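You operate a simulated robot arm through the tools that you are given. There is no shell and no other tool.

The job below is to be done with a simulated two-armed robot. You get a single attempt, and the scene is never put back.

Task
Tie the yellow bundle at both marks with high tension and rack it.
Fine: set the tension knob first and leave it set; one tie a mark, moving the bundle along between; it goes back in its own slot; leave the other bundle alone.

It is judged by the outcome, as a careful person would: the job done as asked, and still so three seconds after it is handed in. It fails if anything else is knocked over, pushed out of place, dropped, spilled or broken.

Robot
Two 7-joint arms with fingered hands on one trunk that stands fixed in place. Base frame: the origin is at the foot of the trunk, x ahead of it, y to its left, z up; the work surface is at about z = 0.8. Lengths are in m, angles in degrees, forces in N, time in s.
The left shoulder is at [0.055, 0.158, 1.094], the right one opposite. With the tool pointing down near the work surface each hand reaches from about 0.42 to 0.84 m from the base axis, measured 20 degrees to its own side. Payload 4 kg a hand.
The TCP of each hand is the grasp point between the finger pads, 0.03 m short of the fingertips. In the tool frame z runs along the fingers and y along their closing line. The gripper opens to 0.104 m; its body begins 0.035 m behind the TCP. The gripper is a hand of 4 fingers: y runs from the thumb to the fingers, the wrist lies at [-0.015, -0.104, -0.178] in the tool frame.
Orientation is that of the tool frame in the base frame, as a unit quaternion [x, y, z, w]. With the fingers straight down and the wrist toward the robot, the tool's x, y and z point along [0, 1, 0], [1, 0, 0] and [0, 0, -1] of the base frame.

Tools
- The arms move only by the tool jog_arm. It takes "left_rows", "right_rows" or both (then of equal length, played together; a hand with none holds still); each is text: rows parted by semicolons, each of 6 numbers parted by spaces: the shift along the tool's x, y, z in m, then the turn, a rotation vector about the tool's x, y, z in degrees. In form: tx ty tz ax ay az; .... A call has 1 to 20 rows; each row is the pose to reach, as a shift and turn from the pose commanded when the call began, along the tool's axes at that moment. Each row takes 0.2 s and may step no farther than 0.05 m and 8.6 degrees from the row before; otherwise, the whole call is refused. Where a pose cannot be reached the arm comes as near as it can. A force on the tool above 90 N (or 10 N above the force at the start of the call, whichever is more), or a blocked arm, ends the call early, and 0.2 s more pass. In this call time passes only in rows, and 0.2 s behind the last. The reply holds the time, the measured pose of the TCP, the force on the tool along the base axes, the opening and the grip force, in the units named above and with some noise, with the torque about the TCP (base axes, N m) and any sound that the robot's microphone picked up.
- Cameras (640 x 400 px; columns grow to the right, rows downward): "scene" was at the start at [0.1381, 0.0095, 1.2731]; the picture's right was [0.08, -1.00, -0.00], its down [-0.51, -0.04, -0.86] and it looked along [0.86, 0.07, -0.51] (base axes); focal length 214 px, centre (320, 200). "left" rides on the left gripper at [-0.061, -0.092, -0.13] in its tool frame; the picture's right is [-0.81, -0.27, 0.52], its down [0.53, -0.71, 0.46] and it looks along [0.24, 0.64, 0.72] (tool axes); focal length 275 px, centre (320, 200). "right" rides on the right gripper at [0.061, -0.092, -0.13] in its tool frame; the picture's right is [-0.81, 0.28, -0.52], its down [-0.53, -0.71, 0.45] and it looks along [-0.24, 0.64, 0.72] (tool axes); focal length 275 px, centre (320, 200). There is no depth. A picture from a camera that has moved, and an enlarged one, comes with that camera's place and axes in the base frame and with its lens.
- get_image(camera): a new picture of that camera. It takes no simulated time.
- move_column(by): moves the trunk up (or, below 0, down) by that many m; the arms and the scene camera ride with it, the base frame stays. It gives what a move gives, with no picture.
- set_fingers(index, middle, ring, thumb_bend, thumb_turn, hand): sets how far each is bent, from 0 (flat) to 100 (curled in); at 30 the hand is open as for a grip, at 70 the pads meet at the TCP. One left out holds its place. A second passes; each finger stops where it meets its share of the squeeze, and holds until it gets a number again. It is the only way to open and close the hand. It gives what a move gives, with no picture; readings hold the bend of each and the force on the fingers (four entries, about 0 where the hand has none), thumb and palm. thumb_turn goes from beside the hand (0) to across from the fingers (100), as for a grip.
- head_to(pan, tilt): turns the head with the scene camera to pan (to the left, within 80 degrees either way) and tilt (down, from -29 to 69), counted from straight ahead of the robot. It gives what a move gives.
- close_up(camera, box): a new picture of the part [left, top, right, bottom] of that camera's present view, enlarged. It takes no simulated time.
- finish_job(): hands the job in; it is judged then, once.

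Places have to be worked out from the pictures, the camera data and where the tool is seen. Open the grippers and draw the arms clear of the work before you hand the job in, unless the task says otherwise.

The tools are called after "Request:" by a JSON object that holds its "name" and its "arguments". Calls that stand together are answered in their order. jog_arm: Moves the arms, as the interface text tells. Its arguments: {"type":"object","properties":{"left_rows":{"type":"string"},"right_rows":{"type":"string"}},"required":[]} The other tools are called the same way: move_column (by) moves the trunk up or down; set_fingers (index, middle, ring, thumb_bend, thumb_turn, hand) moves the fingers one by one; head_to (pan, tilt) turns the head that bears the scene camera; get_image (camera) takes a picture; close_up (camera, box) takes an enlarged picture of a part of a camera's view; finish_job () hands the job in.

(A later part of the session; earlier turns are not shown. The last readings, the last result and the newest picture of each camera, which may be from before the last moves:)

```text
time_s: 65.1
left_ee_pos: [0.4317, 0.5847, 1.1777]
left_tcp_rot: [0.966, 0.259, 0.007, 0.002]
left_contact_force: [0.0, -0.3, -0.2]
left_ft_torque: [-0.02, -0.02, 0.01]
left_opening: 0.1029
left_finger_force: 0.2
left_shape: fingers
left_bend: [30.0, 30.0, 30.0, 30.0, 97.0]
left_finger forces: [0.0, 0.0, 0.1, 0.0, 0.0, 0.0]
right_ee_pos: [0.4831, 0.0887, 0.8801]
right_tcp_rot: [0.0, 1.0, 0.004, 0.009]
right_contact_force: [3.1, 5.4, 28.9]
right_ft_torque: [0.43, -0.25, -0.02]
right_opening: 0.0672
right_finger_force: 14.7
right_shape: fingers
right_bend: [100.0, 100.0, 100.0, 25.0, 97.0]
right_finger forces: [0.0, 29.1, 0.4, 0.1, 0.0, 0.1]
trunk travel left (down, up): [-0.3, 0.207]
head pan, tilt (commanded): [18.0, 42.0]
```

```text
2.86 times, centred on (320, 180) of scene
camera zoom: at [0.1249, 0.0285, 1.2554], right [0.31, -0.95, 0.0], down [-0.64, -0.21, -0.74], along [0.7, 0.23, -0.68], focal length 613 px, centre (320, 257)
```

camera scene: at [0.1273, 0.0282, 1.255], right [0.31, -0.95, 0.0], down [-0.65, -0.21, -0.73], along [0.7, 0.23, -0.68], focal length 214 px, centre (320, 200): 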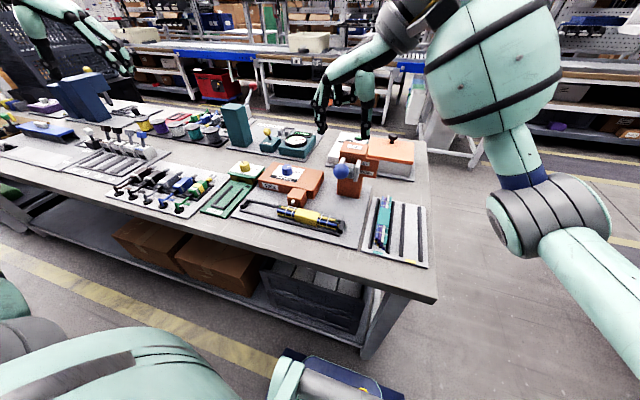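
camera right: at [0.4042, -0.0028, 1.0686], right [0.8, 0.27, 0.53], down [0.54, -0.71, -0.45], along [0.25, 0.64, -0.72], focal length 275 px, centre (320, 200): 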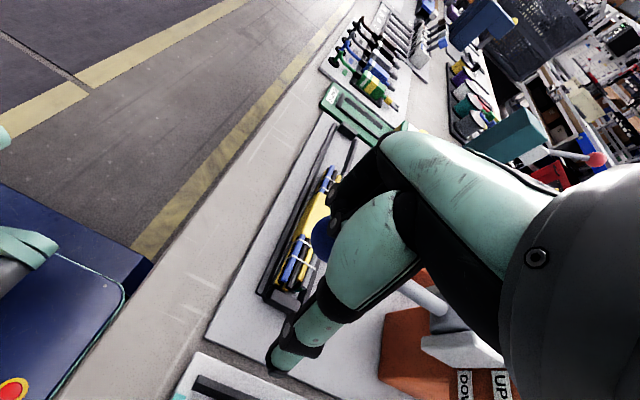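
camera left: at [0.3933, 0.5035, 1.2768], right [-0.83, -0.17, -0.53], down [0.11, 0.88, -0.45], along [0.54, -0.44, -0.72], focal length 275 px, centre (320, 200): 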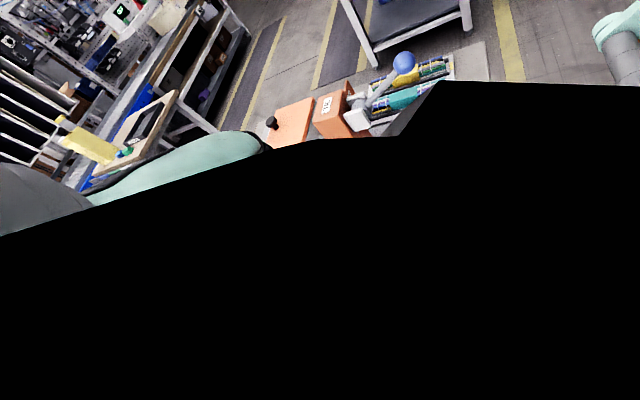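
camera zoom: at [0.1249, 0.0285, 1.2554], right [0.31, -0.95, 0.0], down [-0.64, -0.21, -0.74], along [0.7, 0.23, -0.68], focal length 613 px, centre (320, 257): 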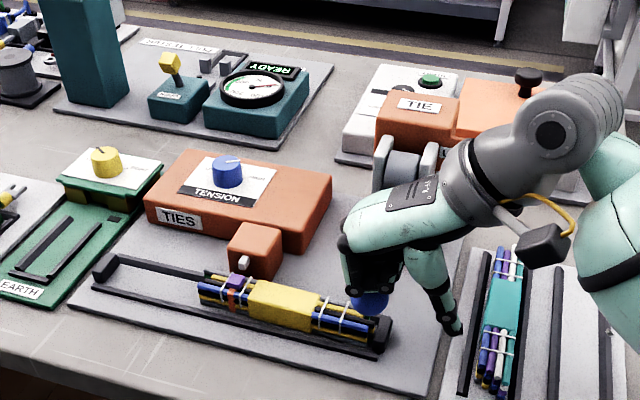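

A tie with an orange band and purple head appeared at the left mark, and the lever hit its stop (29 N). I let the lever back up along its arc and lift clear.

Request:
{"name": "jog_arm", "arguments": {"right_rows": "0.006 0 -0.012 0 0 0; 0.012 0 -0.03 0 0 0; 0.016 0 -0.05 0 0 0; 0.018 0 -0.07 0 0 0; 0.017 0 -0.09 0 0 0; 0.013 0 -0.11 0 0 0; 0.006 0 -0.13 0 0 0; 0 0 -0.155 0 0 0; 0 0 -0.185 0 0 0; 0 0 -0.22 0 0 0; 0 0 -0.22 0 0 0"}}

Request:
{"name": "get_image", "arguments": {"camera": "right"}}

Request:
{"name": "close_up", "arguments": {"camera": "scene", "box": [240, 130, 400, 250]}}

Request:
{"name": "close_up", "arguments": {"camera": "scene", "box": [280, 190, 350, 240]}}

```text
time_s: 67.5
left_ee_pos: [0.4346, 0.5836, 1.1757]
left_tcp_rot: [0.966, 0.26, 0.006, 0.001]
left_contact_force: [-0.2, 0.0, 0.2]
left_ft_torque: [0.03, 0.0, 0.02]
left_opening: 0.1031
left_finger_force: 0.0
left_shape: fingers
left_bend: [30.0, 30.0, 30.0, 30.0, 97.0]
left_finger forces: [0.1, 0.0, 0.0, 0.1, 0.1, 0.0]
right_ee_pos: [0.4813, 0.0885, 1.096]
right_tcp_rot: [0.001, 1.0, 0.001, 0.005]
right_contact_force: [0.4, 0.2, 0.8]
right_ft_torque: [0.0, -0.01, -0.01]
right_opening: 0.0673
right_finger_force: 0.1
right_shape: fingers
right_bend: [100.0, 100.0, 100.0, 25.0, 97.0]
right_finger forces: [0.0, 0.1, 0.0, 0.1, 0.0, 0.0]
trunk travel left (down, up): [-0.3, 0.207]
head pan, tilt (commanded): [18.0, 42.0]
```

```text
taken
camera right: at [0.4178, -0.0027, 1.2251], right [0.8, 0.27, 0.53], down [0.54, -0.71, -0.45], along [0.25, 0.64, -0.72], focal length 275 px, centre (320, 200)
```

right: 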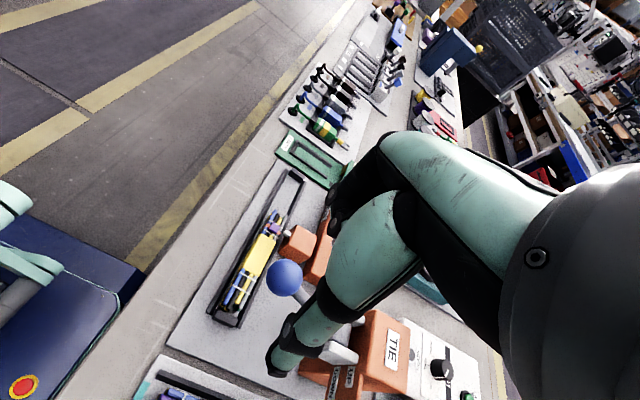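

```text
3.33 times, centred on (320, 190) of scene
camera zoom: at [0.1276, 0.0279, 1.2549], right [0.31, -0.95, 0.0], down [-0.65, -0.21, -0.73], along [0.7, 0.23, -0.68], focal length 715 px, centre (320, 233)
```

zoom: 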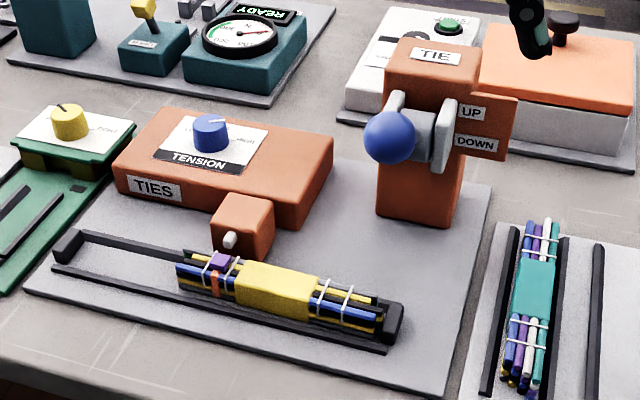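

```text
8.00 times, centred on (315, 215) of scene
camera zoom: at [0.1276, 0.0279, 1.2549], right [0.31, -0.95, 0.0], down [-0.65, -0.21, -0.73], along [0.7, 0.23, -0.68], focal length 1716 px, centre (360, 80)
```

zoom: 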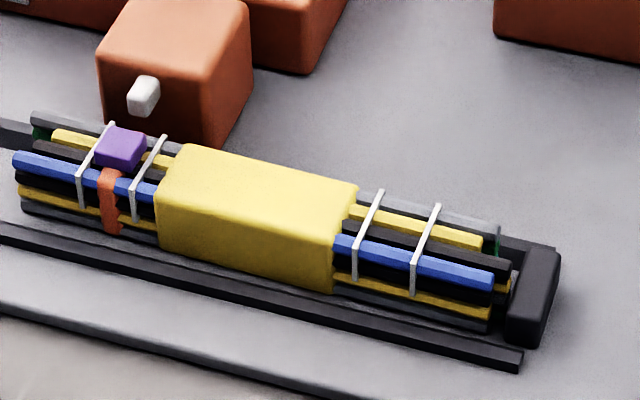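

The tie sits neatly between the left bands, the lever is back UP and the knob still on HIGH. I withdraw the right hand to the right, so the left hand can shift the bundle along.

Request:
{"name": "jog_arm", "arguments": {"right_rows": "0 -0.02 -0.02 0 0 0; 0 -0.06 -0.035 0 0 0; 0 -0.1 -0.05 0 0 0; 0 -0.14 -0.05 0 0 0; 0 -0.18 -0.05 0 0 0; 0 -0.22 -0.05 0 0 0; 0 -0.26 -0.05 0 0 0; 0 -0.26 -0.05 0 0 0"}}

Request:
{"name": "set_fingers", "arguments": {"hand": "left", "index": 47, "middle": 47, "ring": 100, "thumb_bend": 47}}

Request:
{"name": "jog_arm", "arguments": {"left_rows": "-0.01 0.03 0 0 0 -6; -0.02 0.06 0 0 0 -12; -0.03 0.09 0 0 0 -18; -0.04 0.12 0 0 0 -24; -0.05 0.15 0 0 0 -30; -0.06 0.18 0 0 0 -36; -0.07 0.21 0 0 0 -42; -0.08 0.24 0 0 0 -48; -0.088 0.265 0 0 0 -54; -0.0905 0.281 0 0 0 -60; -0.0905 0.281 0 0 0 -60"}}

Request:
{"name": "get_image", "arguments": {"camera": "left"}}

Request:
{"name": "get_image", "arguments": {"camera": "scene"}}

```text
time_s: 69.3
left_ee_pos: [0.4356, 0.5861, 1.1759]
left_tcp_rot: [0.966, 0.259, 0.005, 0.001]
left_contact_force: [0.5, -0.7, -0.8]
left_ft_torque: [0.02, -0.03, -0.01]
left_opening: 0.1032
left_finger_force: 0.0
left_shape: fingers
left_bend: [30.0, 30.0, 30.0, 30.0, 97.0]
left_finger forces: [0.0, 0.0, 0.0, 0.1, 0.0, 0.0]
right_ee_pos: [0.4813, -0.1721, 1.1465]
right_tcp_rot: [0.0, 1.0, -0.001, 0.006]
right_contact_force: [0.5, 0.0, -0.4]
right_ft_torque: [-0.02, 0.02, 0.0]
right_opening: 0.0674
right_finger_force: 0.0
right_shape: fingers
right_bend: [100.0, 100.0, 100.0, 25.0, 97.0]
right_finger forces: [0.0, 0.1, 0.1, 0.0, 0.0, 0.0]
trunk travel left (down, up): [-0.3, 0.207]
head pan, tilt (commanded): [18.0, 42.0]
```

```text
time_s: 70.3
left_ee_pos: [0.4337, 0.5849, 1.1771]
left_tcp_rot: [0.966, 0.258, 0.006, 0.002]
left_contact_force: [0.4, -0.3, -0.3]
left_ft_torque: [-0.05, 0.01, -0.03]
left_opening: 0.0603
left_finger_force: 0.0
left_shape: fingers
left_bend: [47.0, 47.0, 100.0, 47.0, 97.0]
left_finger forces: [0.1, 0.0, 0.0, 0.0, 0.0, 0.0]
right_ee_pos: [0.4807, -0.1717, 1.1462]
right_tcp_rot: [0.001, 1.0, -0.001, 0.006]
right_contact_force: [-0.3, -0.3, -0.3]
right_ft_torque: [0.04, 0.0, 0.01]
right_opening: 0.0672
right_finger_force: 0.1
right_shape: fingers
right_bend: [100.0, 100.0, 100.0, 25.0, 97.0]
right_finger forces: [0.0, 0.0, 0.1, 0.0, 0.0, 0.0]
trunk travel left (down, up): [-0.3, 0.207]
head pan, tilt (commanded): [18.0, 42.0]
```

```text
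time_s: 72.7
left_ee_pos: [0.4954, 0.2956, 1.1785]
left_tcp_rot: [0.706, 0.708, 0.004, 0.005]
left_contact_force: [0.1, 0.6, -0.4]
left_ft_torque: [-0.02, 0.02, -0.01]
left_opening: 0.0602
left_finger_force: 0.0
left_shape: fingers
left_bend: [47.0, 47.0, 100.0, 47.0, 97.0]
left_finger forces: [0.1, 0.0, 0.1, 0.1, 0.0, 0.1]
right_ee_pos: [0.4802, -0.1724, 1.1466]
right_tcp_rot: [0.001, 1.0, -0.002, 0.007]
right_contact_force: [-0.5, 0.3, 0.0]
right_ft_torque: [0.02, 0.0, 0.0]
right_opening: 0.0674
right_finger_force: 0.0
right_shape: fingers
right_bend: [100.0, 100.0, 100.0, 25.0, 97.0]
right_finger forces: [0.0, 0.1, 0.0, 0.0, 0.0, 0.0]
trunk travel left (down, up): [-0.3, 0.207]
head pan, tilt (commanded): [18.0, 42.0]
```

```text
taken
camera left: at [0.401, 0.2345, 1.3051], right [-0.27, -0.81, -0.52], down [-0.71, 0.53, -0.46], along [0.65, 0.25, -0.72], focal length 275 px, centre (320, 200)
```

left: 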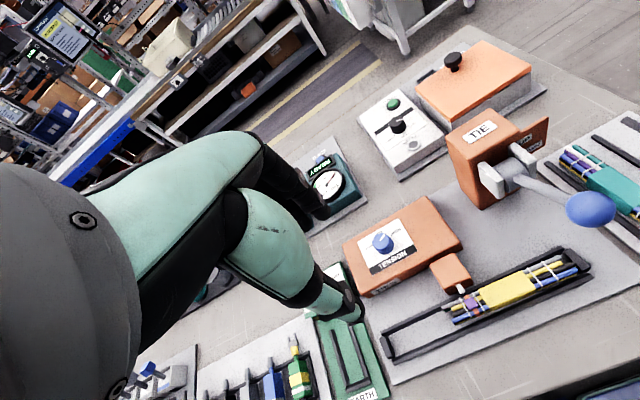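

```text
taken
camera scene: at [0.127, 0.0286, 1.255], right [0.31, -0.95, 0.0], down [-0.65, -0.21, -0.73], along [0.7, 0.23, -0.68], focal length 214 px, centre (320, 200)
```

scene: 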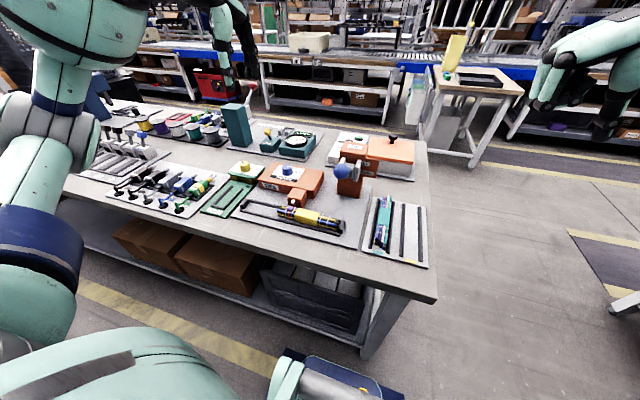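

I measure the sleeve and the nozzle in the left camera's view to align the left hand.

Request:
{"name": "close_up", "arguments": {"camera": "left", "box": [370, 230, 610, 380]}}

```text
2.67 times, centred on (490, 305) of left
camera zoom: at [0.401, 0.2345, 1.3051], right [-0.27, -0.81, -0.52], down [-0.71, 0.53, -0.46], along [0.65, 0.25, -0.72], focal length 734 px, centre (-133, -80)
```

zoom: 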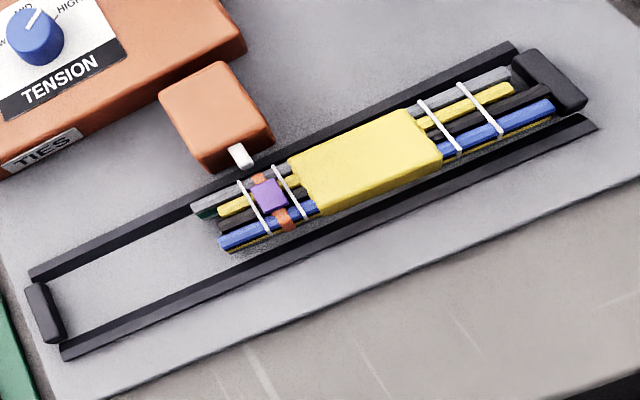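

Sleeve centre in the left camera frame is (0.493, 0.186); the bundle must move +0.10 in y. I bring the left hand (index, middle, thumb; ring curled) down above the sleeve.

Request:
{"name": "jog_arm", "arguments": {"left_rows": "-0.028 -0.001 0.02 0 0 0; -0.056 -0.001 0.04 0 0 0; -0.084 -0.002 0.06 0 0 0; -0.1096 -0.0025 0.08 0 0 0; -0.1096 -0.0025 0.115 0 0 0; -0.1096 -0.0025 0.15 0 0 0; -0.1096 -0.0025 0.185 0 0 0; -0.1096 -0.0025 0.22 0 0 0; -0.1096 -0.0025 0.25 0 0 0; -0.1096 -0.0025 0.28 0 0 0; -0.1096 -0.0025 0.28 0 0 0"}}

Request:
{"name": "get_image", "arguments": {"camera": "left"}}

Request:
{"name": "close_up", "arguments": {"camera": "scene", "box": [200, 110, 400, 250]}}

```text
time_s: 75.1
left_ee_pos: [0.4959, 0.1848, 0.897]
left_tcp_rot: [0.707, 0.707, 0.005, 0.003]
left_contact_force: [1.1, 0.8, -0.4]
left_ft_torque: [0.02, 0.04, 0.04]
left_opening: 0.0604
left_finger_force: 0.1
left_shape: fingers
left_bend: [47.0, 47.0, 100.0, 47.0, 97.0]
left_finger forces: [0.1, 0.1, 0.0, 0.0, 0.0, 0.0]
right_ee_pos: [0.48, -0.1731, 1.1467]
right_tcp_rot: [0.001, 1.0, -0.001, 0.007]
right_contact_force: [0.2, 0.0, 0.0]
right_ft_torque: [0.01, 0.02, 0.0]
right_opening: 0.0673
right_finger_force: 0.1
right_shape: fingers
right_bend: [100.0, 100.0, 100.0, 25.0, 97.0]
right_finger forces: [0.1, 0.1, 0.1, 0.0, 0.0, 0.0]
trunk travel left (down, up): [-0.3, 0.207]
head pan, tilt (commanded): [18.0, 42.0]
```

```text
taken
camera left: at [0.4017, 0.1248, 1.0254], right [-0.27, -0.81, -0.52], down [-0.71, 0.53, -0.46], along [0.65, 0.24, -0.72], focal length 275 px, centre (320, 200)
```

left: 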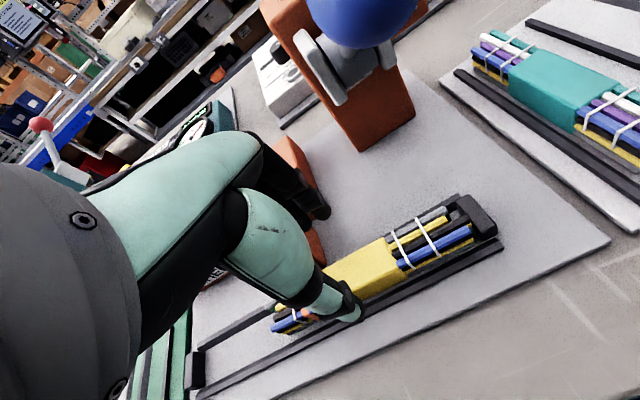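

```text
2.86 times, centred on (300, 180) of scene
camera zoom: at [0.1273, 0.0278, 1.255], right [0.31, -0.95, 0.0], down [-0.65, -0.21, -0.73], along [0.7, 0.23, -0.68], focal length 613 px, centre (377, 257)
```

zoom: 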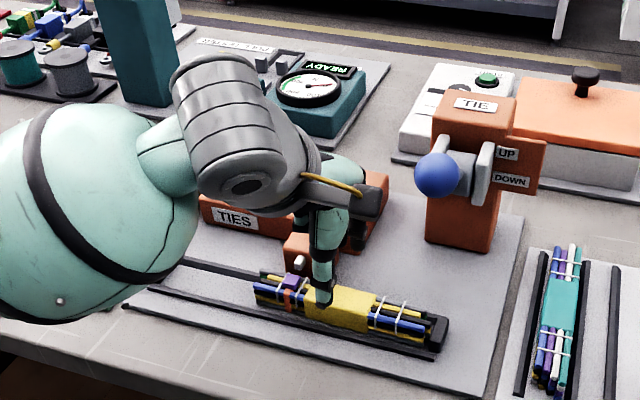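

Well placed over the sleeve, 3 mm too far in x. I correct and descend to TCP z ≈ 0.852, then close.

Request:
{"name": "jog_arm", "arguments": {"left_rows": "0.001 -0.0025 0.01 0 0 0; 0.001 -0.0025 0.022 0 0 0; 0.001 -0.0025 0.034 0 0 0; 0.001 -0.0025 0.0445 0 0 0; 0.001 -0.0025 0.0445 0 0 0"}}

Request:
{"name": "get_image", "arguments": {"camera": "left"}}

Request:
{"name": "close_up", "arguments": {"camera": "scene", "box": [240, 150, 380, 250]}}

```text
time_s: 76.3
left_ee_pos: [0.4936, 0.1855, 0.8523]
left_tcp_rot: [0.707, 0.707, 0.004, 0.004]
left_contact_force: [0.9, 0.1, -0.6]
left_ft_torque: [-0.01, 0.0, -0.02]
left_opening: 0.0601
left_finger_force: 0.0
left_shape: fingers
left_bend: [47.0, 47.0, 100.0, 47.0, 97.0]
left_finger forces: [0.0, 0.1, 0.0, 0.0, 0.1, 0.0]
right_ee_pos: [0.4807, -0.1716, 1.147]
right_tcp_rot: [0.0, 1.0, -0.001, 0.007]
right_contact_force: [-0.3, 0.1, 0.3]
right_ft_torque: [0.06, 0.01, 0.0]
right_opening: 0.0671
right_finger_force: 0.1
right_shape: fingers
right_bend: [100.0, 100.0, 100.0, 25.0, 97.0]
right_finger forces: [0.0, 0.1, 0.1, 0.0, 0.0, 0.0]
trunk travel left (down, up): [-0.3, 0.207]
head pan, tilt (commanded): [18.0, 42.0]
```

```text
taken
camera left: at [0.4001, 0.1258, 0.9802], right [-0.27, -0.81, -0.52], down [-0.71, 0.53, -0.46], along [0.65, 0.24, -0.72], focal length 275 px, centre (320, 200)
```

left: 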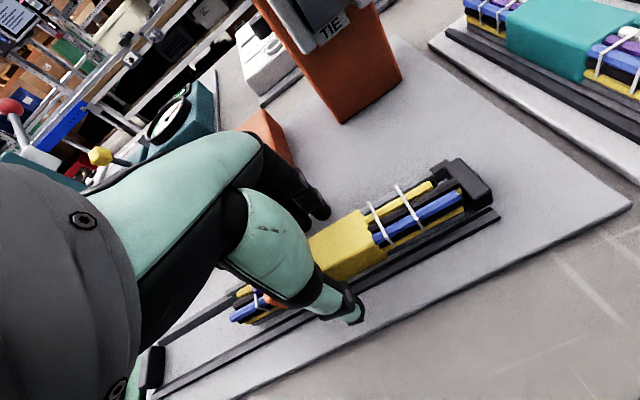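

```text
4.00 times, centred on (310, 200) of scene
camera zoom: at [0.1274, 0.028, 1.255], right [0.31, -0.95, 0.0], down [-0.65, -0.21, -0.73], along [0.7, 0.23, -0.68], focal length 858 px, centre (360, 200)
```

zoom: 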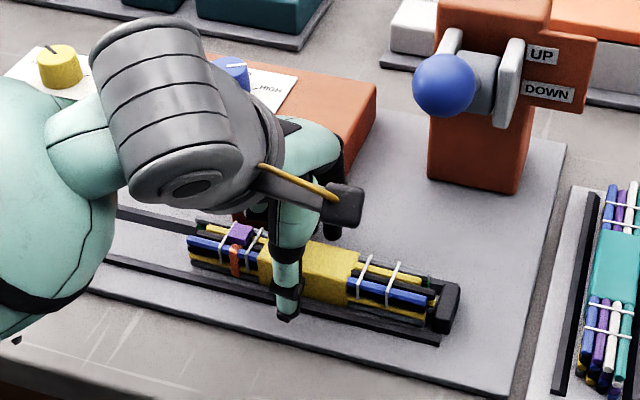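

Thumb is in front and fingers behind the sleeve with no contact. I close index, middle and thumb.

Request:
{"name": "set_fingers", "arguments": {"hand": "left", "index": 67, "middle": 67, "thumb_bend": 67}}

Request:
{"name": "get_image", "arguments": {"camera": "left"}}

```text
time_s: 77.3
left_ee_pos: [0.4932, 0.186, 0.8538]
left_tcp_rot: [0.707, 0.707, 0.003, 0.005]
left_contact_force: [1.3, 0.3, -0.5]
left_ft_torque: [-0.01, -0.01, -0.07]
left_opening: 0.0239
left_finger_force: 6.1
left_shape: fingers
left_bend: [62.0, 63.0, 100.0, 61.0, 97.0]
left_finger forces: [3.3, 3.7, 0.0, 0.1, 5.8, 0.0]
right_ee_pos: [0.4818, -0.1731, 1.1474]
right_tcp_rot: [0.0, 1.0, -0.002, 0.006]
right_contact_force: [0.2, 0.7, -0.3]
right_ft_torque: [-0.02, 0.02, -0.02]
right_opening: 0.0669
right_finger_force: 0.2
right_shape: fingers
right_bend: [100.0, 100.0, 100.0, 25.0, 97.0]
right_finger forces: [0.1, 0.1, 0.1, 0.0, 0.1, 0.1]
trunk travel left (down, up): [-0.3, 0.207]
head pan, tilt (commanded): [18.0, 42.0]
```

```text
taken
camera left: at [0.4002, 0.1259, 0.9803], right [-0.27, -0.81, -0.52], down [-0.71, 0.53, -0.46], along [0.65, 0.24, -0.72], focal length 275 px, centre (320, 200)
```

left: 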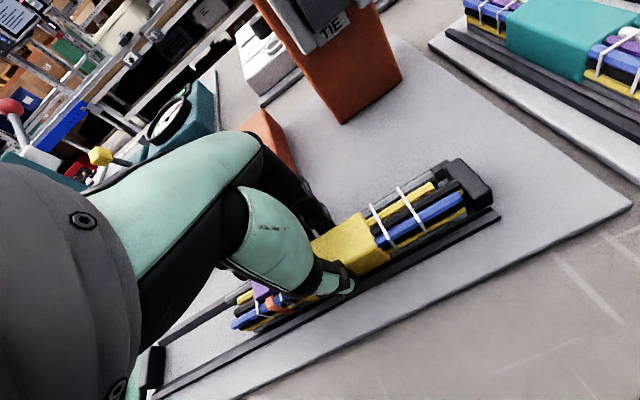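

Even 6 N grip. I lift 4 cm (staying below the lever), and carry the bundle +9.6 cm along the trough.

Request:
{"name": "jog_arm", "arguments": {"left_rows": "0 0 -0.008 0 0 0; 0 0 -0.02 0 0 0; 0 0 -0.034 0 0 0; 0 0 -0.042 0 0 0; 0.02 0 -0.044 0 0 0; 0.04 0 -0.044 0 0 0; 0.06 0 -0.044 0 0 0; 0.08 0 -0.044 0 0 0; 0.096 0 -0.044 0 0 0; 0.096 0 -0.044 0 0 0"}}

Request:
{"name": "get_image", "arguments": {"camera": "left"}}

Request:
{"name": "close_up", "arguments": {"camera": "scene", "box": [200, 130, 380, 250]}}

```text
time_s: 79.5
left_ee_pos: [0.4941, 0.2825, 0.8944]
left_tcp_rot: [0.707, 0.707, 0.004, 0.003]
left_contact_force: [-0.3, -0.6, -0.8]
left_ft_torque: [-0.03, 0.02, 0.0]
left_opening: 0.024
left_finger_force: 5.6
left_shape: fingers
left_bend: [62.0, 64.0, 100.0, 61.0, 96.0]
left_finger forces: [3.3, 2.6, 0.0, 0.0, 5.9, 0.0]
right_ee_pos: [0.4809, -0.1724, 1.1463]
right_tcp_rot: [0.001, 1.0, 0.0, 0.007]
right_contact_force: [-0.5, -0.6, -0.1]
right_ft_torque: [-0.03, -0.02, 0.01]
right_opening: 0.0672
right_finger_force: 0.0
right_shape: fingers
right_bend: [100.0, 100.0, 100.0, 25.0, 97.0]
right_finger forces: [0.0, 0.0, 0.0, 0.0, 0.0, 0.0]
trunk travel left (down, up): [-0.3, 0.207]
head pan, tilt (commanded): [18.0, 42.0]
```

```text
taken
camera left: at [0.4002, 0.2222, 1.024], right [-0.27, -0.81, -0.52], down [-0.71, 0.53, -0.46], along [0.65, 0.24, -0.72], focal length 275 px, centre (320, 200)
```

left: 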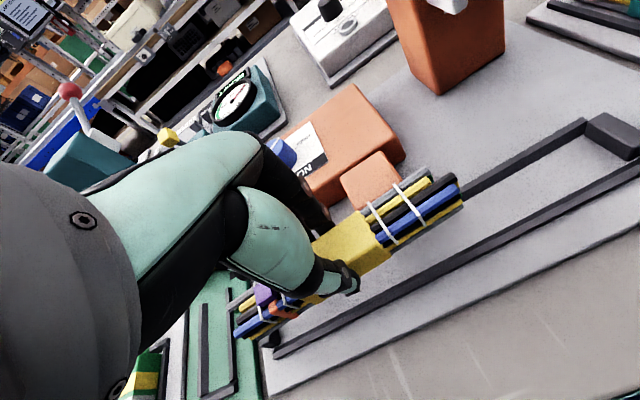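

```text
3.33 times, centred on (290, 190) of scene
camera zoom: at [0.1276, 0.028, 1.255], right [0.31, -0.95, 0.0], down [-0.65, -0.21, -0.73], along [0.7, 0.23, -0.68], focal length 715 px, centre (420, 233)
```

zoom: 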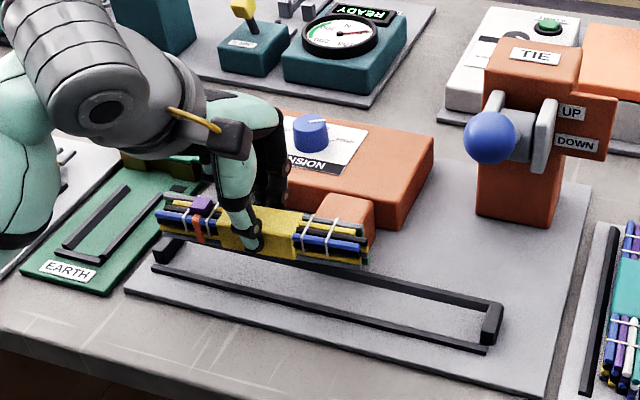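

The bundle hangs over its second position. I lower it into the trough in small steps.

Request:
{"name": "jog_arm", "arguments": {"left_rows": "0 -0.0005 0.012 0 0 0; 0 -0.0005 0.024 0 0 0; 0 -0.0005 0.034 0 0 0; 0 -0.0005 0.04 0 0 0; 0 -0.0005 0.042 0 0 0; 0 -0.0005 0.042 0 0 0"}}

Request:
{"name": "get_image", "arguments": {"camera": "left"}}

Request:
{"name": "close_up", "arguments": {"camera": "left", "box": [290, 110, 510, 270]}}

Request:
{"name": "close_up", "arguments": {"camera": "scene", "box": [220, 160, 360, 250]}}

```text
time_s: 80.9
left_ee_pos: [0.4936, 0.2815, 0.855]
left_tcp_rot: [0.707, 0.707, 0.004, 0.004]
left_contact_force: [-0.9, 0.8, 3.8]
left_ft_torque: [0.01, 0.06, -0.03]
left_opening: 0.0241
left_finger_force: 6.8
left_shape: fingers
left_bend: [62.0, 64.0, 100.0, 61.0, 96.0]
left_finger forces: [3.6, 3.4, 0.0, 0.0, 6.5, 0.0]
right_ee_pos: [0.4806, -0.1725, 1.1474]
right_tcp_rot: [0.001, 1.0, -0.001, 0.006]
right_contact_force: [0.0, 0.1, -0.1]
right_ft_torque: [0.01, 0.01, 0.0]
right_opening: 0.0675
right_finger_force: 0.0
right_shape: fingers
right_bend: [100.0, 100.0, 100.0, 25.0, 97.0]
right_finger forces: [0.1, 0.0, 0.1, 0.1, 0.0, 0.1]
trunk travel left (down, up): [-0.3, 0.207]
head pan, tilt (commanded): [18.0, 42.0]
```

```text
taken
camera left: at [0.3994, 0.222, 0.9824], right [-0.27, -0.81, -0.52], down [-0.71, 0.53, -0.46], along [0.65, 0.24, -0.72], focal length 275 px, centre (320, 200)
```

left: 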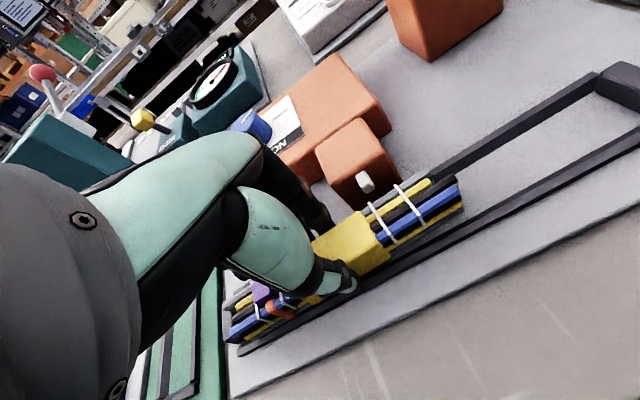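

```text
2.50 times, centred on (400, 190) of left
camera zoom: at [0.3994, 0.222, 0.9824], right [-0.27, -0.81, -0.52], down [-0.71, 0.53, -0.46], along [0.65, 0.24, -0.72], focal length 688 px, centre (120, 225)
```

zoom: 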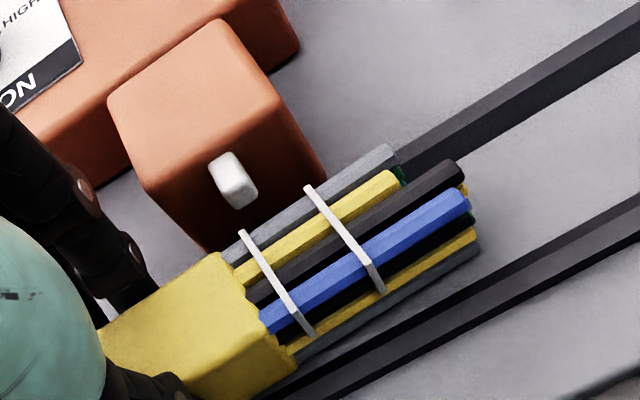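

```text
4.44 times, centred on (290, 205) of scene
camera zoom: at [0.127, 0.0279, 1.2551], right [0.31, -0.95, 0.0], down [-0.65, -0.21, -0.73], along [0.7, 0.23, -0.68], focal length 953 px, centre (453, 178)
```

zoom: 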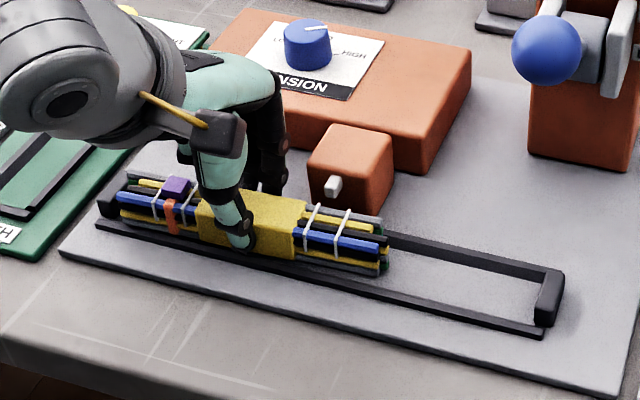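

Seated (≈4 N). The nozzle points about 5 mm left of the right-mark midpoint, so I slide the bundle +5 mm in y, gently.

Request:
{"name": "jog_arm", "arguments": {"left_rows": "0.0015 0 -0.0015 0 0 0; 0.003 0 -0.0015 0 0 0; 0.005 0 -0.0015 0 0 0; 0.005 0 0 0 0 0; 0.005 0 0 0 0 0"}}

Request:
{"name": "close_up", "arguments": {"camera": "left", "box": [290, 110, 510, 270]}}

Request:
{"name": "close_up", "arguments": {"camera": "left", "box": [190, 220, 390, 380]}}

Request:
{"name": "close_up", "arguments": {"camera": "scene", "box": [220, 180, 330, 250]}}

```text
time_s: 82.1
left_ee_pos: [0.4931, 0.2872, 0.855]
left_tcp_rot: [0.707, 0.707, 0.005, 0.004]
left_contact_force: [-0.9, -1.0, 6.7]
left_ft_torque: [-0.06, 0.07, -0.03]
left_opening: 0.0237
left_finger_force: 6.2
left_shape: fingers
left_bend: [62.0, 64.0, 100.0, 61.0, 96.0]
left_finger forces: [3.5, 3.1, 0.0, 0.1, 6.8, 0.1]
right_ee_pos: [0.4807, -0.1729, 1.1469]
right_tcp_rot: [0.001, 1.0, 0.0, 0.006]
right_contact_force: [-0.4, 0.1, 0.1]
right_ft_torque: [0.01, 0.02, -0.04]
right_opening: 0.0673
right_finger_force: 0.2
right_shape: fingers
right_bend: [100.0, 100.0, 100.0, 25.0, 97.0]
right_finger forces: [0.0, 0.1, 0.0, 0.1, 0.0, 0.0]
trunk travel left (down, up): [-0.3, 0.207]
head pan, tilt (commanded): [18.0, 42.0]
```

```text
2.50 times, centred on (400, 190) of left
camera zoom: at [0.3993, 0.2272, 0.9825], right [-0.27, -0.81, -0.52], down [-0.71, 0.53, -0.46], along [0.65, 0.24, -0.72], focal length 688 px, centre (120, 225)
```

zoom: 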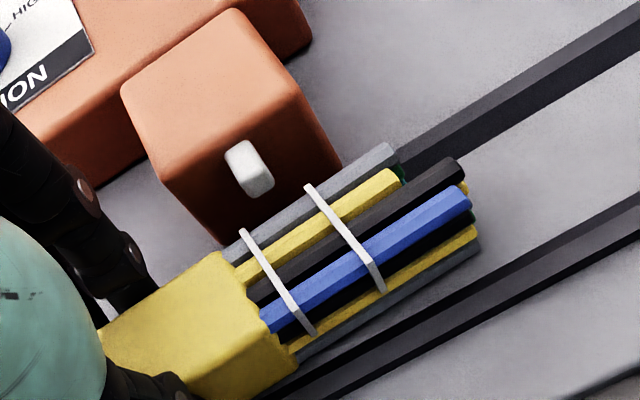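

```text
2.50 times, centred on (290, 300) of left
camera zoom: at [0.3993, 0.2272, 0.9825], right [-0.27, -0.81, -0.52], down [-0.71, 0.53, -0.46], along [0.65, 0.24, -0.72], focal length 688 px, centre (395, -50)
```

zoom: 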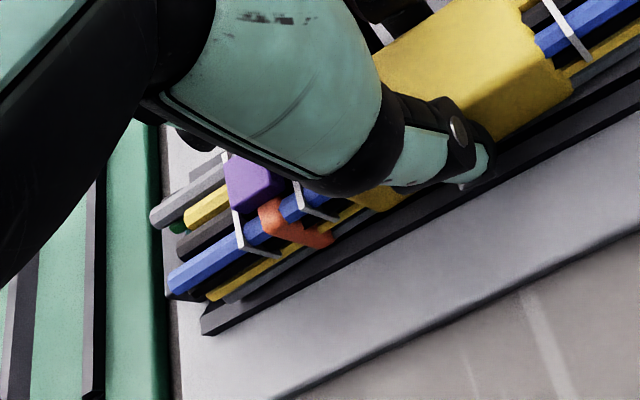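

```text
5.71 times, centred on (275, 215) of scene
camera zoom: at [0.1268, 0.0277, 1.2551], right [0.31, -0.95, 0.0], down [-0.65, -0.21, -0.73], along [0.7, 0.23, -0.68], focal length 1226 px, centre (577, 114)
```

zoom: 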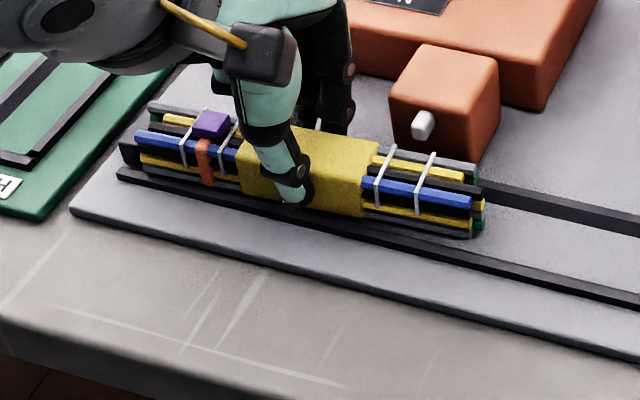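

The nozzle now points between the right bands (within 2–3 mm of their middle), and the left end is just at the end block. I release the bundle gently.

Request:
{"name": "set_fingers", "arguments": {"hand": "left", "index": 49, "middle": 49, "thumb_bend": 49}}

Request:
{"name": "get_image", "arguments": {"camera": "left"}}

Request:
{"name": "close_up", "arguments": {"camera": "scene", "box": [220, 180, 330, 250]}}

```text
time_s: 83.1
left_ee_pos: [0.4938, 0.288, 0.8535]
left_tcp_rot: [0.707, 0.707, 0.004, 0.003]
left_contact_force: [0.7, 0.2, -0.5]
left_ft_torque: [-0.02, 0.03, 0.05]
left_opening: 0.054
left_finger_force: 0.0
left_shape: fingers
left_bend: [49.0, 49.0, 100.0, 49.0, 97.0]
left_finger forces: [0.1, 0.0, 0.0, 0.0, 0.1, 0.0]
right_ee_pos: [0.4814, -0.1721, 1.1462]
right_tcp_rot: [0.0, 1.0, -0.001, 0.006]
right_contact_force: [-0.1, 0.1, 0.3]
right_ft_torque: [-0.06, -0.01, -0.01]
right_opening: 0.0674
right_finger_force: 0.0
right_shape: fingers
right_bend: [100.0, 100.0, 100.0, 25.0, 97.0]
right_finger forces: [0.0, 0.1, 0.0, 0.0, 0.0, 0.0]
trunk travel left (down, up): [-0.3, 0.207]
head pan, tilt (commanded): [18.0, 42.0]
```

```text
taken
camera left: at [0.3996, 0.2274, 0.982], right [-0.27, -0.81, -0.52], down [-0.71, 0.53, -0.46], along [0.65, 0.24, -0.72], focal length 275 px, centre (320, 200)
```

left: 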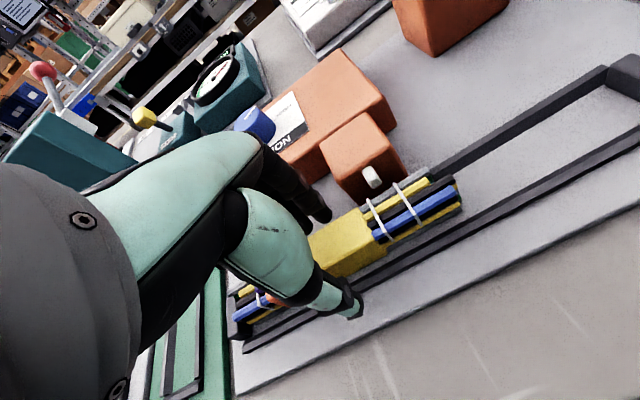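

```text
5.71 times, centred on (275, 215) of scene
camera zoom: at [0.1272, 0.028, 1.255], right [0.31, -0.95, 0.0], down [-0.65, -0.21, -0.73], along [0.7, 0.23, -0.68], focal length 1226 px, centre (577, 114)
```

zoom: 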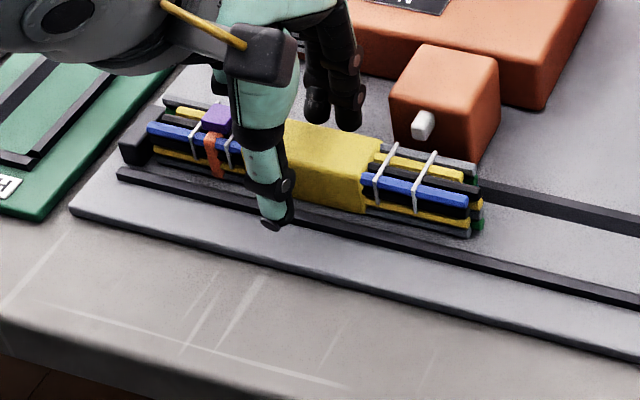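

The bundle settled down inside the trough, end against the block. I raise the left hand and check the seating and alignment without obstruction.

Request:
{"name": "jog_arm", "arguments": {"left_rows": "0 0 -0.015 0 0 0; 0 0 -0.035 0 0 0; 0 0 -0.06 0 0 0; 0 0 -0.1 0 0 0; 0 0 -0.14 0 0 0; 0 0 -0.18 0 0 0; 0 0 -0.22 0 0 0; 0.02 0 -0.25 0 0 0; 0.02 0 -0.25 0 0 0"}}

Request:
{"name": "close_up", "arguments": {"camera": "left", "box": [340, 230, 620, 400]}}

Request:
{"name": "close_up", "arguments": {"camera": "scene", "box": [230, 180, 340, 250]}}

```text
time_s: 85.1
left_ee_pos: [0.4923, 0.3078, 1.104]
left_tcp_rot: [0.707, 0.708, 0.005, 0.003]
left_contact_force: [0.9, 0.8, 0.0]
left_ft_torque: [0.03, -0.01, -0.02]
left_opening: 0.0544
left_finger_force: 0.0
left_shape: fingers
left_bend: [49.0, 49.0, 100.0, 49.0, 97.0]
left_finger forces: [0.1, 0.1, 0.0, 0.1, 0.0, 0.0]
right_ee_pos: [0.4801, -0.1725, 1.1456]
right_tcp_rot: [0.001, 1.0, 0.0, 0.005]
right_contact_force: [-0.3, -0.3, 0.5]
right_ft_torque: [0.03, 0.03, 0.04]
right_opening: 0.0674
right_finger_force: 0.0
right_shape: fingers
right_bend: [100.0, 100.0, 100.0, 25.0, 97.0]
right_finger forces: [0.1, 0.0, 0.1, 0.0, 0.0, 0.0]
trunk travel left (down, up): [-0.3, 0.207]
head pan, tilt (commanded): [18.0, 42.0]
```

```text
2.29 times, centred on (480, 315) of left
camera zoom: at [0.3978, 0.2476, 1.2319], right [-0.27, -0.81, -0.52], down [-0.71, 0.53, -0.46], along [0.65, 0.25, -0.72], focal length 629 px, centre (-46, -63)
```

zoom: 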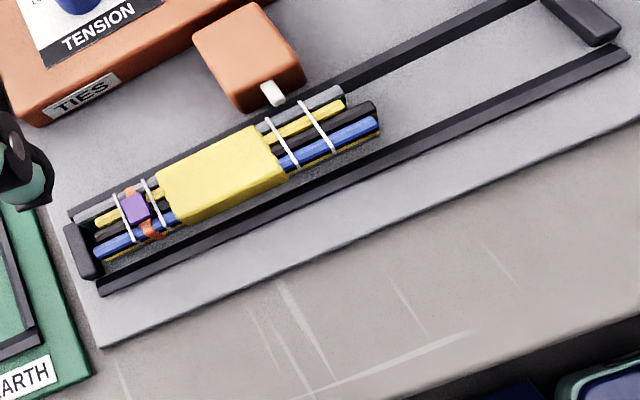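

```text
5.71 times, centred on (285, 215) of scene
camera zoom: at [0.1279, 0.0276, 1.2549], right [0.31, -0.95, 0.0], down [-0.65, -0.21, -0.73], along [0.7, 0.23, -0.68], focal length 1226 px, centre (520, 114)
```

zoom: 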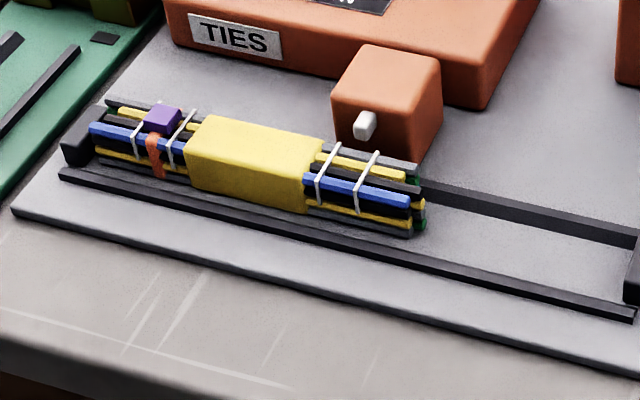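

The bundle lies square in the trough; right-mark midpoint y ≈ 0.238 vs nozzle ≈ 0.236. I send the right fist back above the lever ball while the left hand moves further off.

Request:
{"name": "jog_arm", "arguments": {"left_rows": "0.02 0 0 0 0 0; 0.04 0 0 0 0 0; 0.06 0 0 0 0 0; 0.08 0 0 0 0 0; 0.1 0 0 0 0 0; 0.12 0 0 0 0 0; 0.12 0 0 0 0 0; 0.12 0 0 0 0 0; 0.12 0 0 0 0 0; 0.12 0 0 0 0 0", "right_rows": "0 0.04 0 0 0 0; 0 0.08 0 0 0 0; -0.001 0.12 0 0 0 0; -0.002 0.16 0.01 0 0 0; -0.003 0.2 0.025 0 0 0; -0.004 0.235 0.045 0 0 0; -0.004 0.26 0.065 0 0 0; -0.004 0.26 0.09 0 0 0; -0.004 0.26 0.108 0 0 0; -0.004 0.26 0.108 0 0 0"}}

Request:
{"name": "close_up", "arguments": {"camera": "scene", "box": [220, 100, 400, 250]}}

Request:
{"name": "get_image", "arguments": {"camera": "right"}}

```text
time_s: 87.3
left_ee_pos: [0.4925, 0.4277, 1.1061]
left_tcp_rot: [0.707, 0.707, 0.005, 0.002]
left_contact_force: [0.0, 0.8, 0.4]
left_ft_torque: [-0.01, -0.01, 0.01]
left_opening: 0.0544
left_finger_force: 0.1
left_shape: fingers
left_bend: [49.0, 49.0, 100.0, 49.0, 97.0]
left_finger forces: [0.1, 0.2, 0.1, 0.0, 0.0, 0.1]
right_ee_pos: [0.4852, 0.0877, 1.0384]
right_tcp_rot: [0.001, 1.0, 0.0, 0.006]
right_contact_force: [0.8, 0.1, 0.3]
right_ft_torque: [0.0, 0.05, 0.0]
right_opening: 0.0673
right_finger_force: 0.1
right_shape: fingers
right_bend: [100.0, 100.0, 100.0, 25.0, 97.0]
right_finger forces: [0.0, 0.0, 0.0, 0.1, 0.0, 0.1]
trunk travel left (down, up): [-0.3, 0.207]
head pan, tilt (commanded): [18.0, 42.0]
```

```text
2.67 times, centred on (310, 175) of scene
camera zoom: at [0.1272, 0.028, 1.255], right [0.31, -0.95, 0.0], down [-0.65, -0.21, -0.73], along [0.7, 0.23, -0.68], focal length 572 px, centre (347, 267)
```

zoom: 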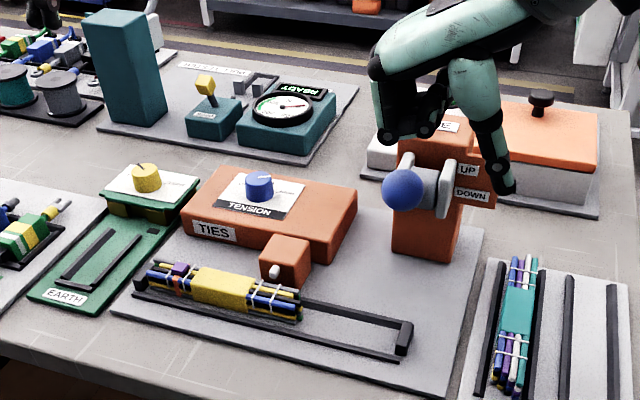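

```text
taken
camera right: at [0.4225, -0.003, 1.1679], right [0.8, 0.27, 0.53], down [0.54, -0.71, -0.45], along [0.25, 0.64, -0.72], focal length 275 px, centre (320, 200)
```

right: 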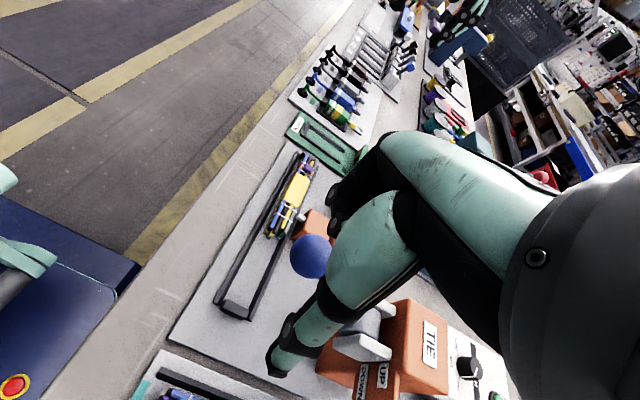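

Fist is in the same place as before. I push the lever through the same full stroke.

Request:
{"name": "jog_arm", "arguments": {"right_rows": "0 0 0.015 0 0 0; 0 0 0.027 0 0 0; 0.004 0 0.037 0 0 0; 0.008 0 0.048 0 0 0; 0.012 0 0.06 0 0 0; 0.015 0 0.075 0 0 0; 0.0165 0 0.09 0 0 0; 0.0175 0 0.1 0 0 0; 0.0175 0 0.11 0 0 0; 0.0165 0 0.12 0 0 0; 0.0145 0 0.13 0 0 0; 0.0125 0 0.138 0 0 0; 0.0105 0 0.145 0 0 0; 0.0085 0 0.15 0 0 0; 0.0065 0 0.155 0 0 0; 0.0045 0 0.159 0 0 0; 0.0025 0 0.163 0 0 0; 0.0025 0 0.163 0 0 0"}}

Request:
{"name": "close_up", "arguments": {"camera": "scene", "box": [220, 130, 400, 250]}}

```text
time_s: 91.1
left_ee_pos: [0.4889, 0.427, 1.1063]
left_tcp_rot: [0.707, 0.707, 0.004, 0.003]
left_contact_force: [1.0, -0.1, 0.7]
left_ft_torque: [0.0, 0.01, 0.02]
left_opening: 0.0542
left_finger_force: 0.1
left_shape: fingers
left_bend: [49.0, 49.0, 100.0, 49.0, 97.0]
left_finger forces: [0.0, 0.1, 0.0, 0.0, 0.1, 0.0]
right_ee_pos: [0.4838, 0.0881, 0.8792]
right_tcp_rot: [0.0, 1.0, 0.003, 0.009]
right_contact_force: [1.2, 8.2, 33.0]
right_ft_torque: [0.44, -0.38, 0.06]
right_opening: 0.067
right_finger_force: 16.8
right_shape: fingers
right_bend: [100.0, 100.0, 100.0, 25.0, 97.0]
right_finger forces: [0.0, 26.6, 6.5, 0.1, 0.0, 0.0]
trunk travel left (down, up): [-0.3, 0.207]
head pan, tilt (commanded): [18.0, 42.0]
```

```text
3.33 times, centred on (310, 190) of scene
camera zoom: at [0.1242, 0.0285, 1.2555], right [0.31, -0.95, 0.0], down [-0.64, -0.21, -0.74], along [0.7, 0.23, -0.68], focal length 715 px, centre (353, 233)
```

zoom: 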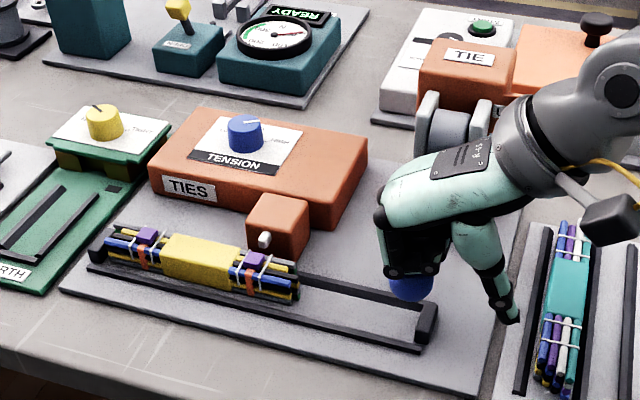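

The second tie is on at the right mark. I let the lever return up along the arc and lift the fist clear.

Request:
{"name": "jog_arm", "arguments": {"right_rows": "0.006 0 -0.012 0 0 0; 0.012 0 -0.03 0 0 0; 0.016 0 -0.05 0 0 0; 0.018 0 -0.07 0 0 0; 0.017 0 -0.09 0 0 0; 0.013 0 -0.11 0 0 0; 0.006 0 -0.13 0 0 0; 0 0 -0.155 0 0 0; 0 0 -0.185 0 0 0; 0 0 -0.225 0 0 0; 0 -0.03 -0.24 0 0 0; 0 -0.07 -0.26 0 0 0; 0 -0.11 -0.27 0 0 0; 0 -0.15 -0.27 0 0 0; 0 -0.19 -0.27 0 0 0; 0 -0.23 -0.27 0 0 0; 0 -0.26 -0.27 0 0 0; 0 -0.26 -0.27 0 0 0"}}

Request:
{"name": "close_up", "arguments": {"camera": "scene", "box": [220, 130, 400, 250]}}

Request:
{"name": "close_up", "arguments": {"camera": "scene", "box": [230, 180, 340, 250]}}

```text
time_s: 94.9
left_ee_pos: [0.4914, 0.4275, 1.1046]
left_tcp_rot: [0.707, 0.707, 0.005, 0.003]
left_contact_force: [-0.6, 0.9, -0.4]
left_ft_torque: [-0.03, -0.01, 0.03]
left_opening: 0.0545
left_finger_force: 0.0
left_shape: fingers
left_bend: [49.0, 49.0, 100.0, 49.0, 97.0]
left_finger forces: [0.1, 0.0, 0.0, 0.0, 0.0, 0.0]
right_ee_pos: [0.4826, -0.1734, 1.1451]
right_tcp_rot: [0.0, 1.0, -0.001, 0.005]
right_contact_force: [0.0, 0.6, 0.7]
right_ft_torque: [-0.02, 0.05, 0.0]
right_opening: 0.0676
right_finger_force: 0.0
right_shape: fingers
right_bend: [100.0, 100.0, 100.0, 25.0, 97.0]
right_finger forces: [0.0, 0.0, 0.0, 0.0, 0.1, 0.0]
trunk travel left (down, up): [-0.3, 0.207]
head pan, tilt (commanded): [18.0, 42.0]
```

```text
3.33 times, centred on (310, 190) of scene
camera zoom: at [0.1274, 0.0288, 1.255], right [0.31, -0.95, 0.0], down [-0.65, -0.21, -0.73], along [0.7, 0.23, -0.68], focal length 715 px, centre (353, 233)
```

zoom: 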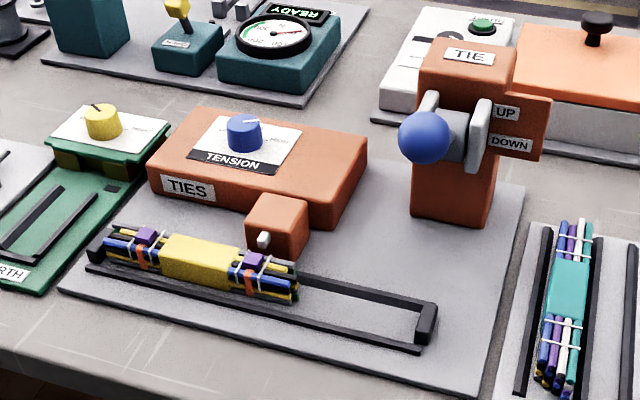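

```text
5.71 times, centred on (285, 215) of scene
camera zoom: at [0.1274, 0.0288, 1.255], right [0.31, -0.95, 0.0], down [-0.65, -0.21, -0.73], along [0.7, 0.23, -0.68], focal length 1226 px, centre (520, 114)
```

zoom: 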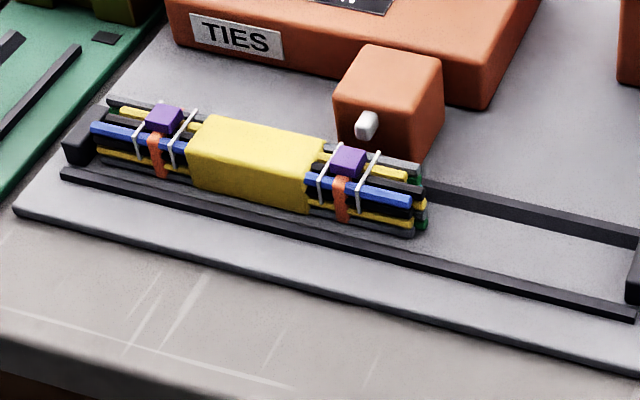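

Both ties sit inside their marks and the lever is UP again. Now the left hand goes back over the sleeve to bring the bundle within the right hand's reach (so it returns to the rack in its original orientation).

Request:
{"name": "jog_arm", "arguments": {"left_rows": "-0.035 0 0.02 0 0 0; -0.07 0.001 0.05 0 0 0; -0.105 0.002 0.085 0 0 0; -0.1395 0.002 0.12 0 0 0; -0.1395 0.002 0.155 0 0 0; -0.1395 0.002 0.185 0 0 0; -0.1395 0.002 0.21 0 0 0; -0.1395 0.002 0.21 0 0 0"}}

Request:
{"name": "get_image", "arguments": {"camera": "left"}}

Request:
{"name": "close_up", "arguments": {"camera": "scene", "box": [200, 130, 360, 250]}}

```text
time_s: 96.7
left_ee_pos: [0.4952, 0.2874, 0.8944]
left_tcp_rot: [0.707, 0.707, 0.004, 0.003]
left_contact_force: [-0.1, -0.1, 0.5]
left_ft_torque: [0.01, -0.03, 0.01]
left_opening: 0.0544
left_finger_force: 0.1
left_shape: fingers
left_bend: [49.0, 49.0, 100.0, 49.0, 97.0]
left_finger forces: [0.0, 0.0, 0.1, 0.1, 0.0, 0.1]
right_ee_pos: [0.4819, -0.1726, 1.1443]
right_tcp_rot: [0.001, 1.0, -0.001, 0.006]
right_contact_force: [-0.1, -0.6, 0.8]
right_ft_torque: [0.0, -0.01, 0.03]
right_opening: 0.0675
right_finger_force: 0.1
right_shape: fingers
right_bend: [100.0, 100.0, 100.0, 25.0, 97.0]
right_finger forces: [0.0, 0.0, 0.1, 0.0, 0.0, 0.1]
trunk travel left (down, up): [-0.3, 0.207]
head pan, tilt (commanded): [18.0, 42.0]
```

```text
taken
camera left: at [0.4009, 0.2278, 1.0222], right [-0.27, -0.81, -0.52], down [-0.71, 0.53, -0.46], along [0.65, 0.24, -0.72], focal length 275 px, centre (320, 200)
```

left: 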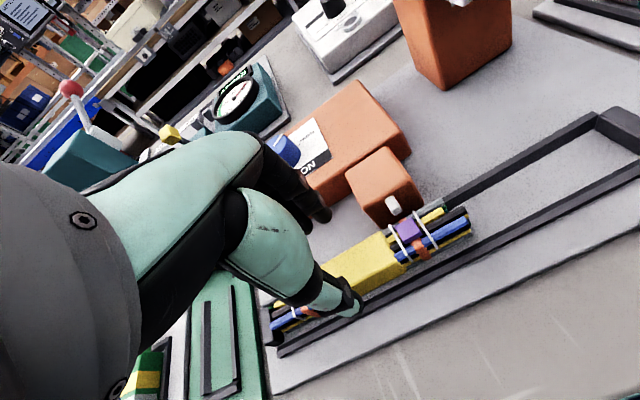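

```text
3.33 times, centred on (280, 190) of scene
camera zoom: at [0.1271, 0.0279, 1.255], right [0.31, -0.95, 0.0], down [-0.65, -0.21, -0.73], along [0.7, 0.23, -0.68], focal length 715 px, centre (453, 233)
```

zoom: 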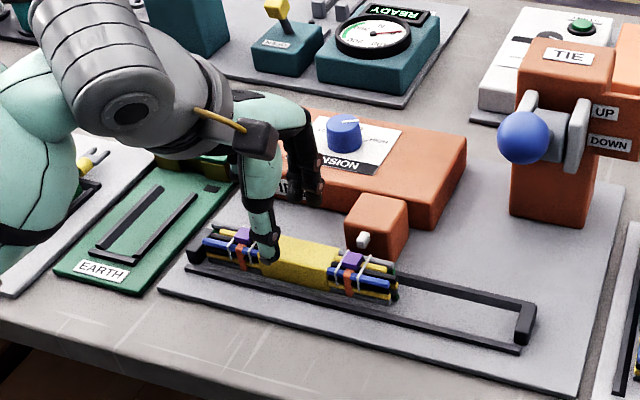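

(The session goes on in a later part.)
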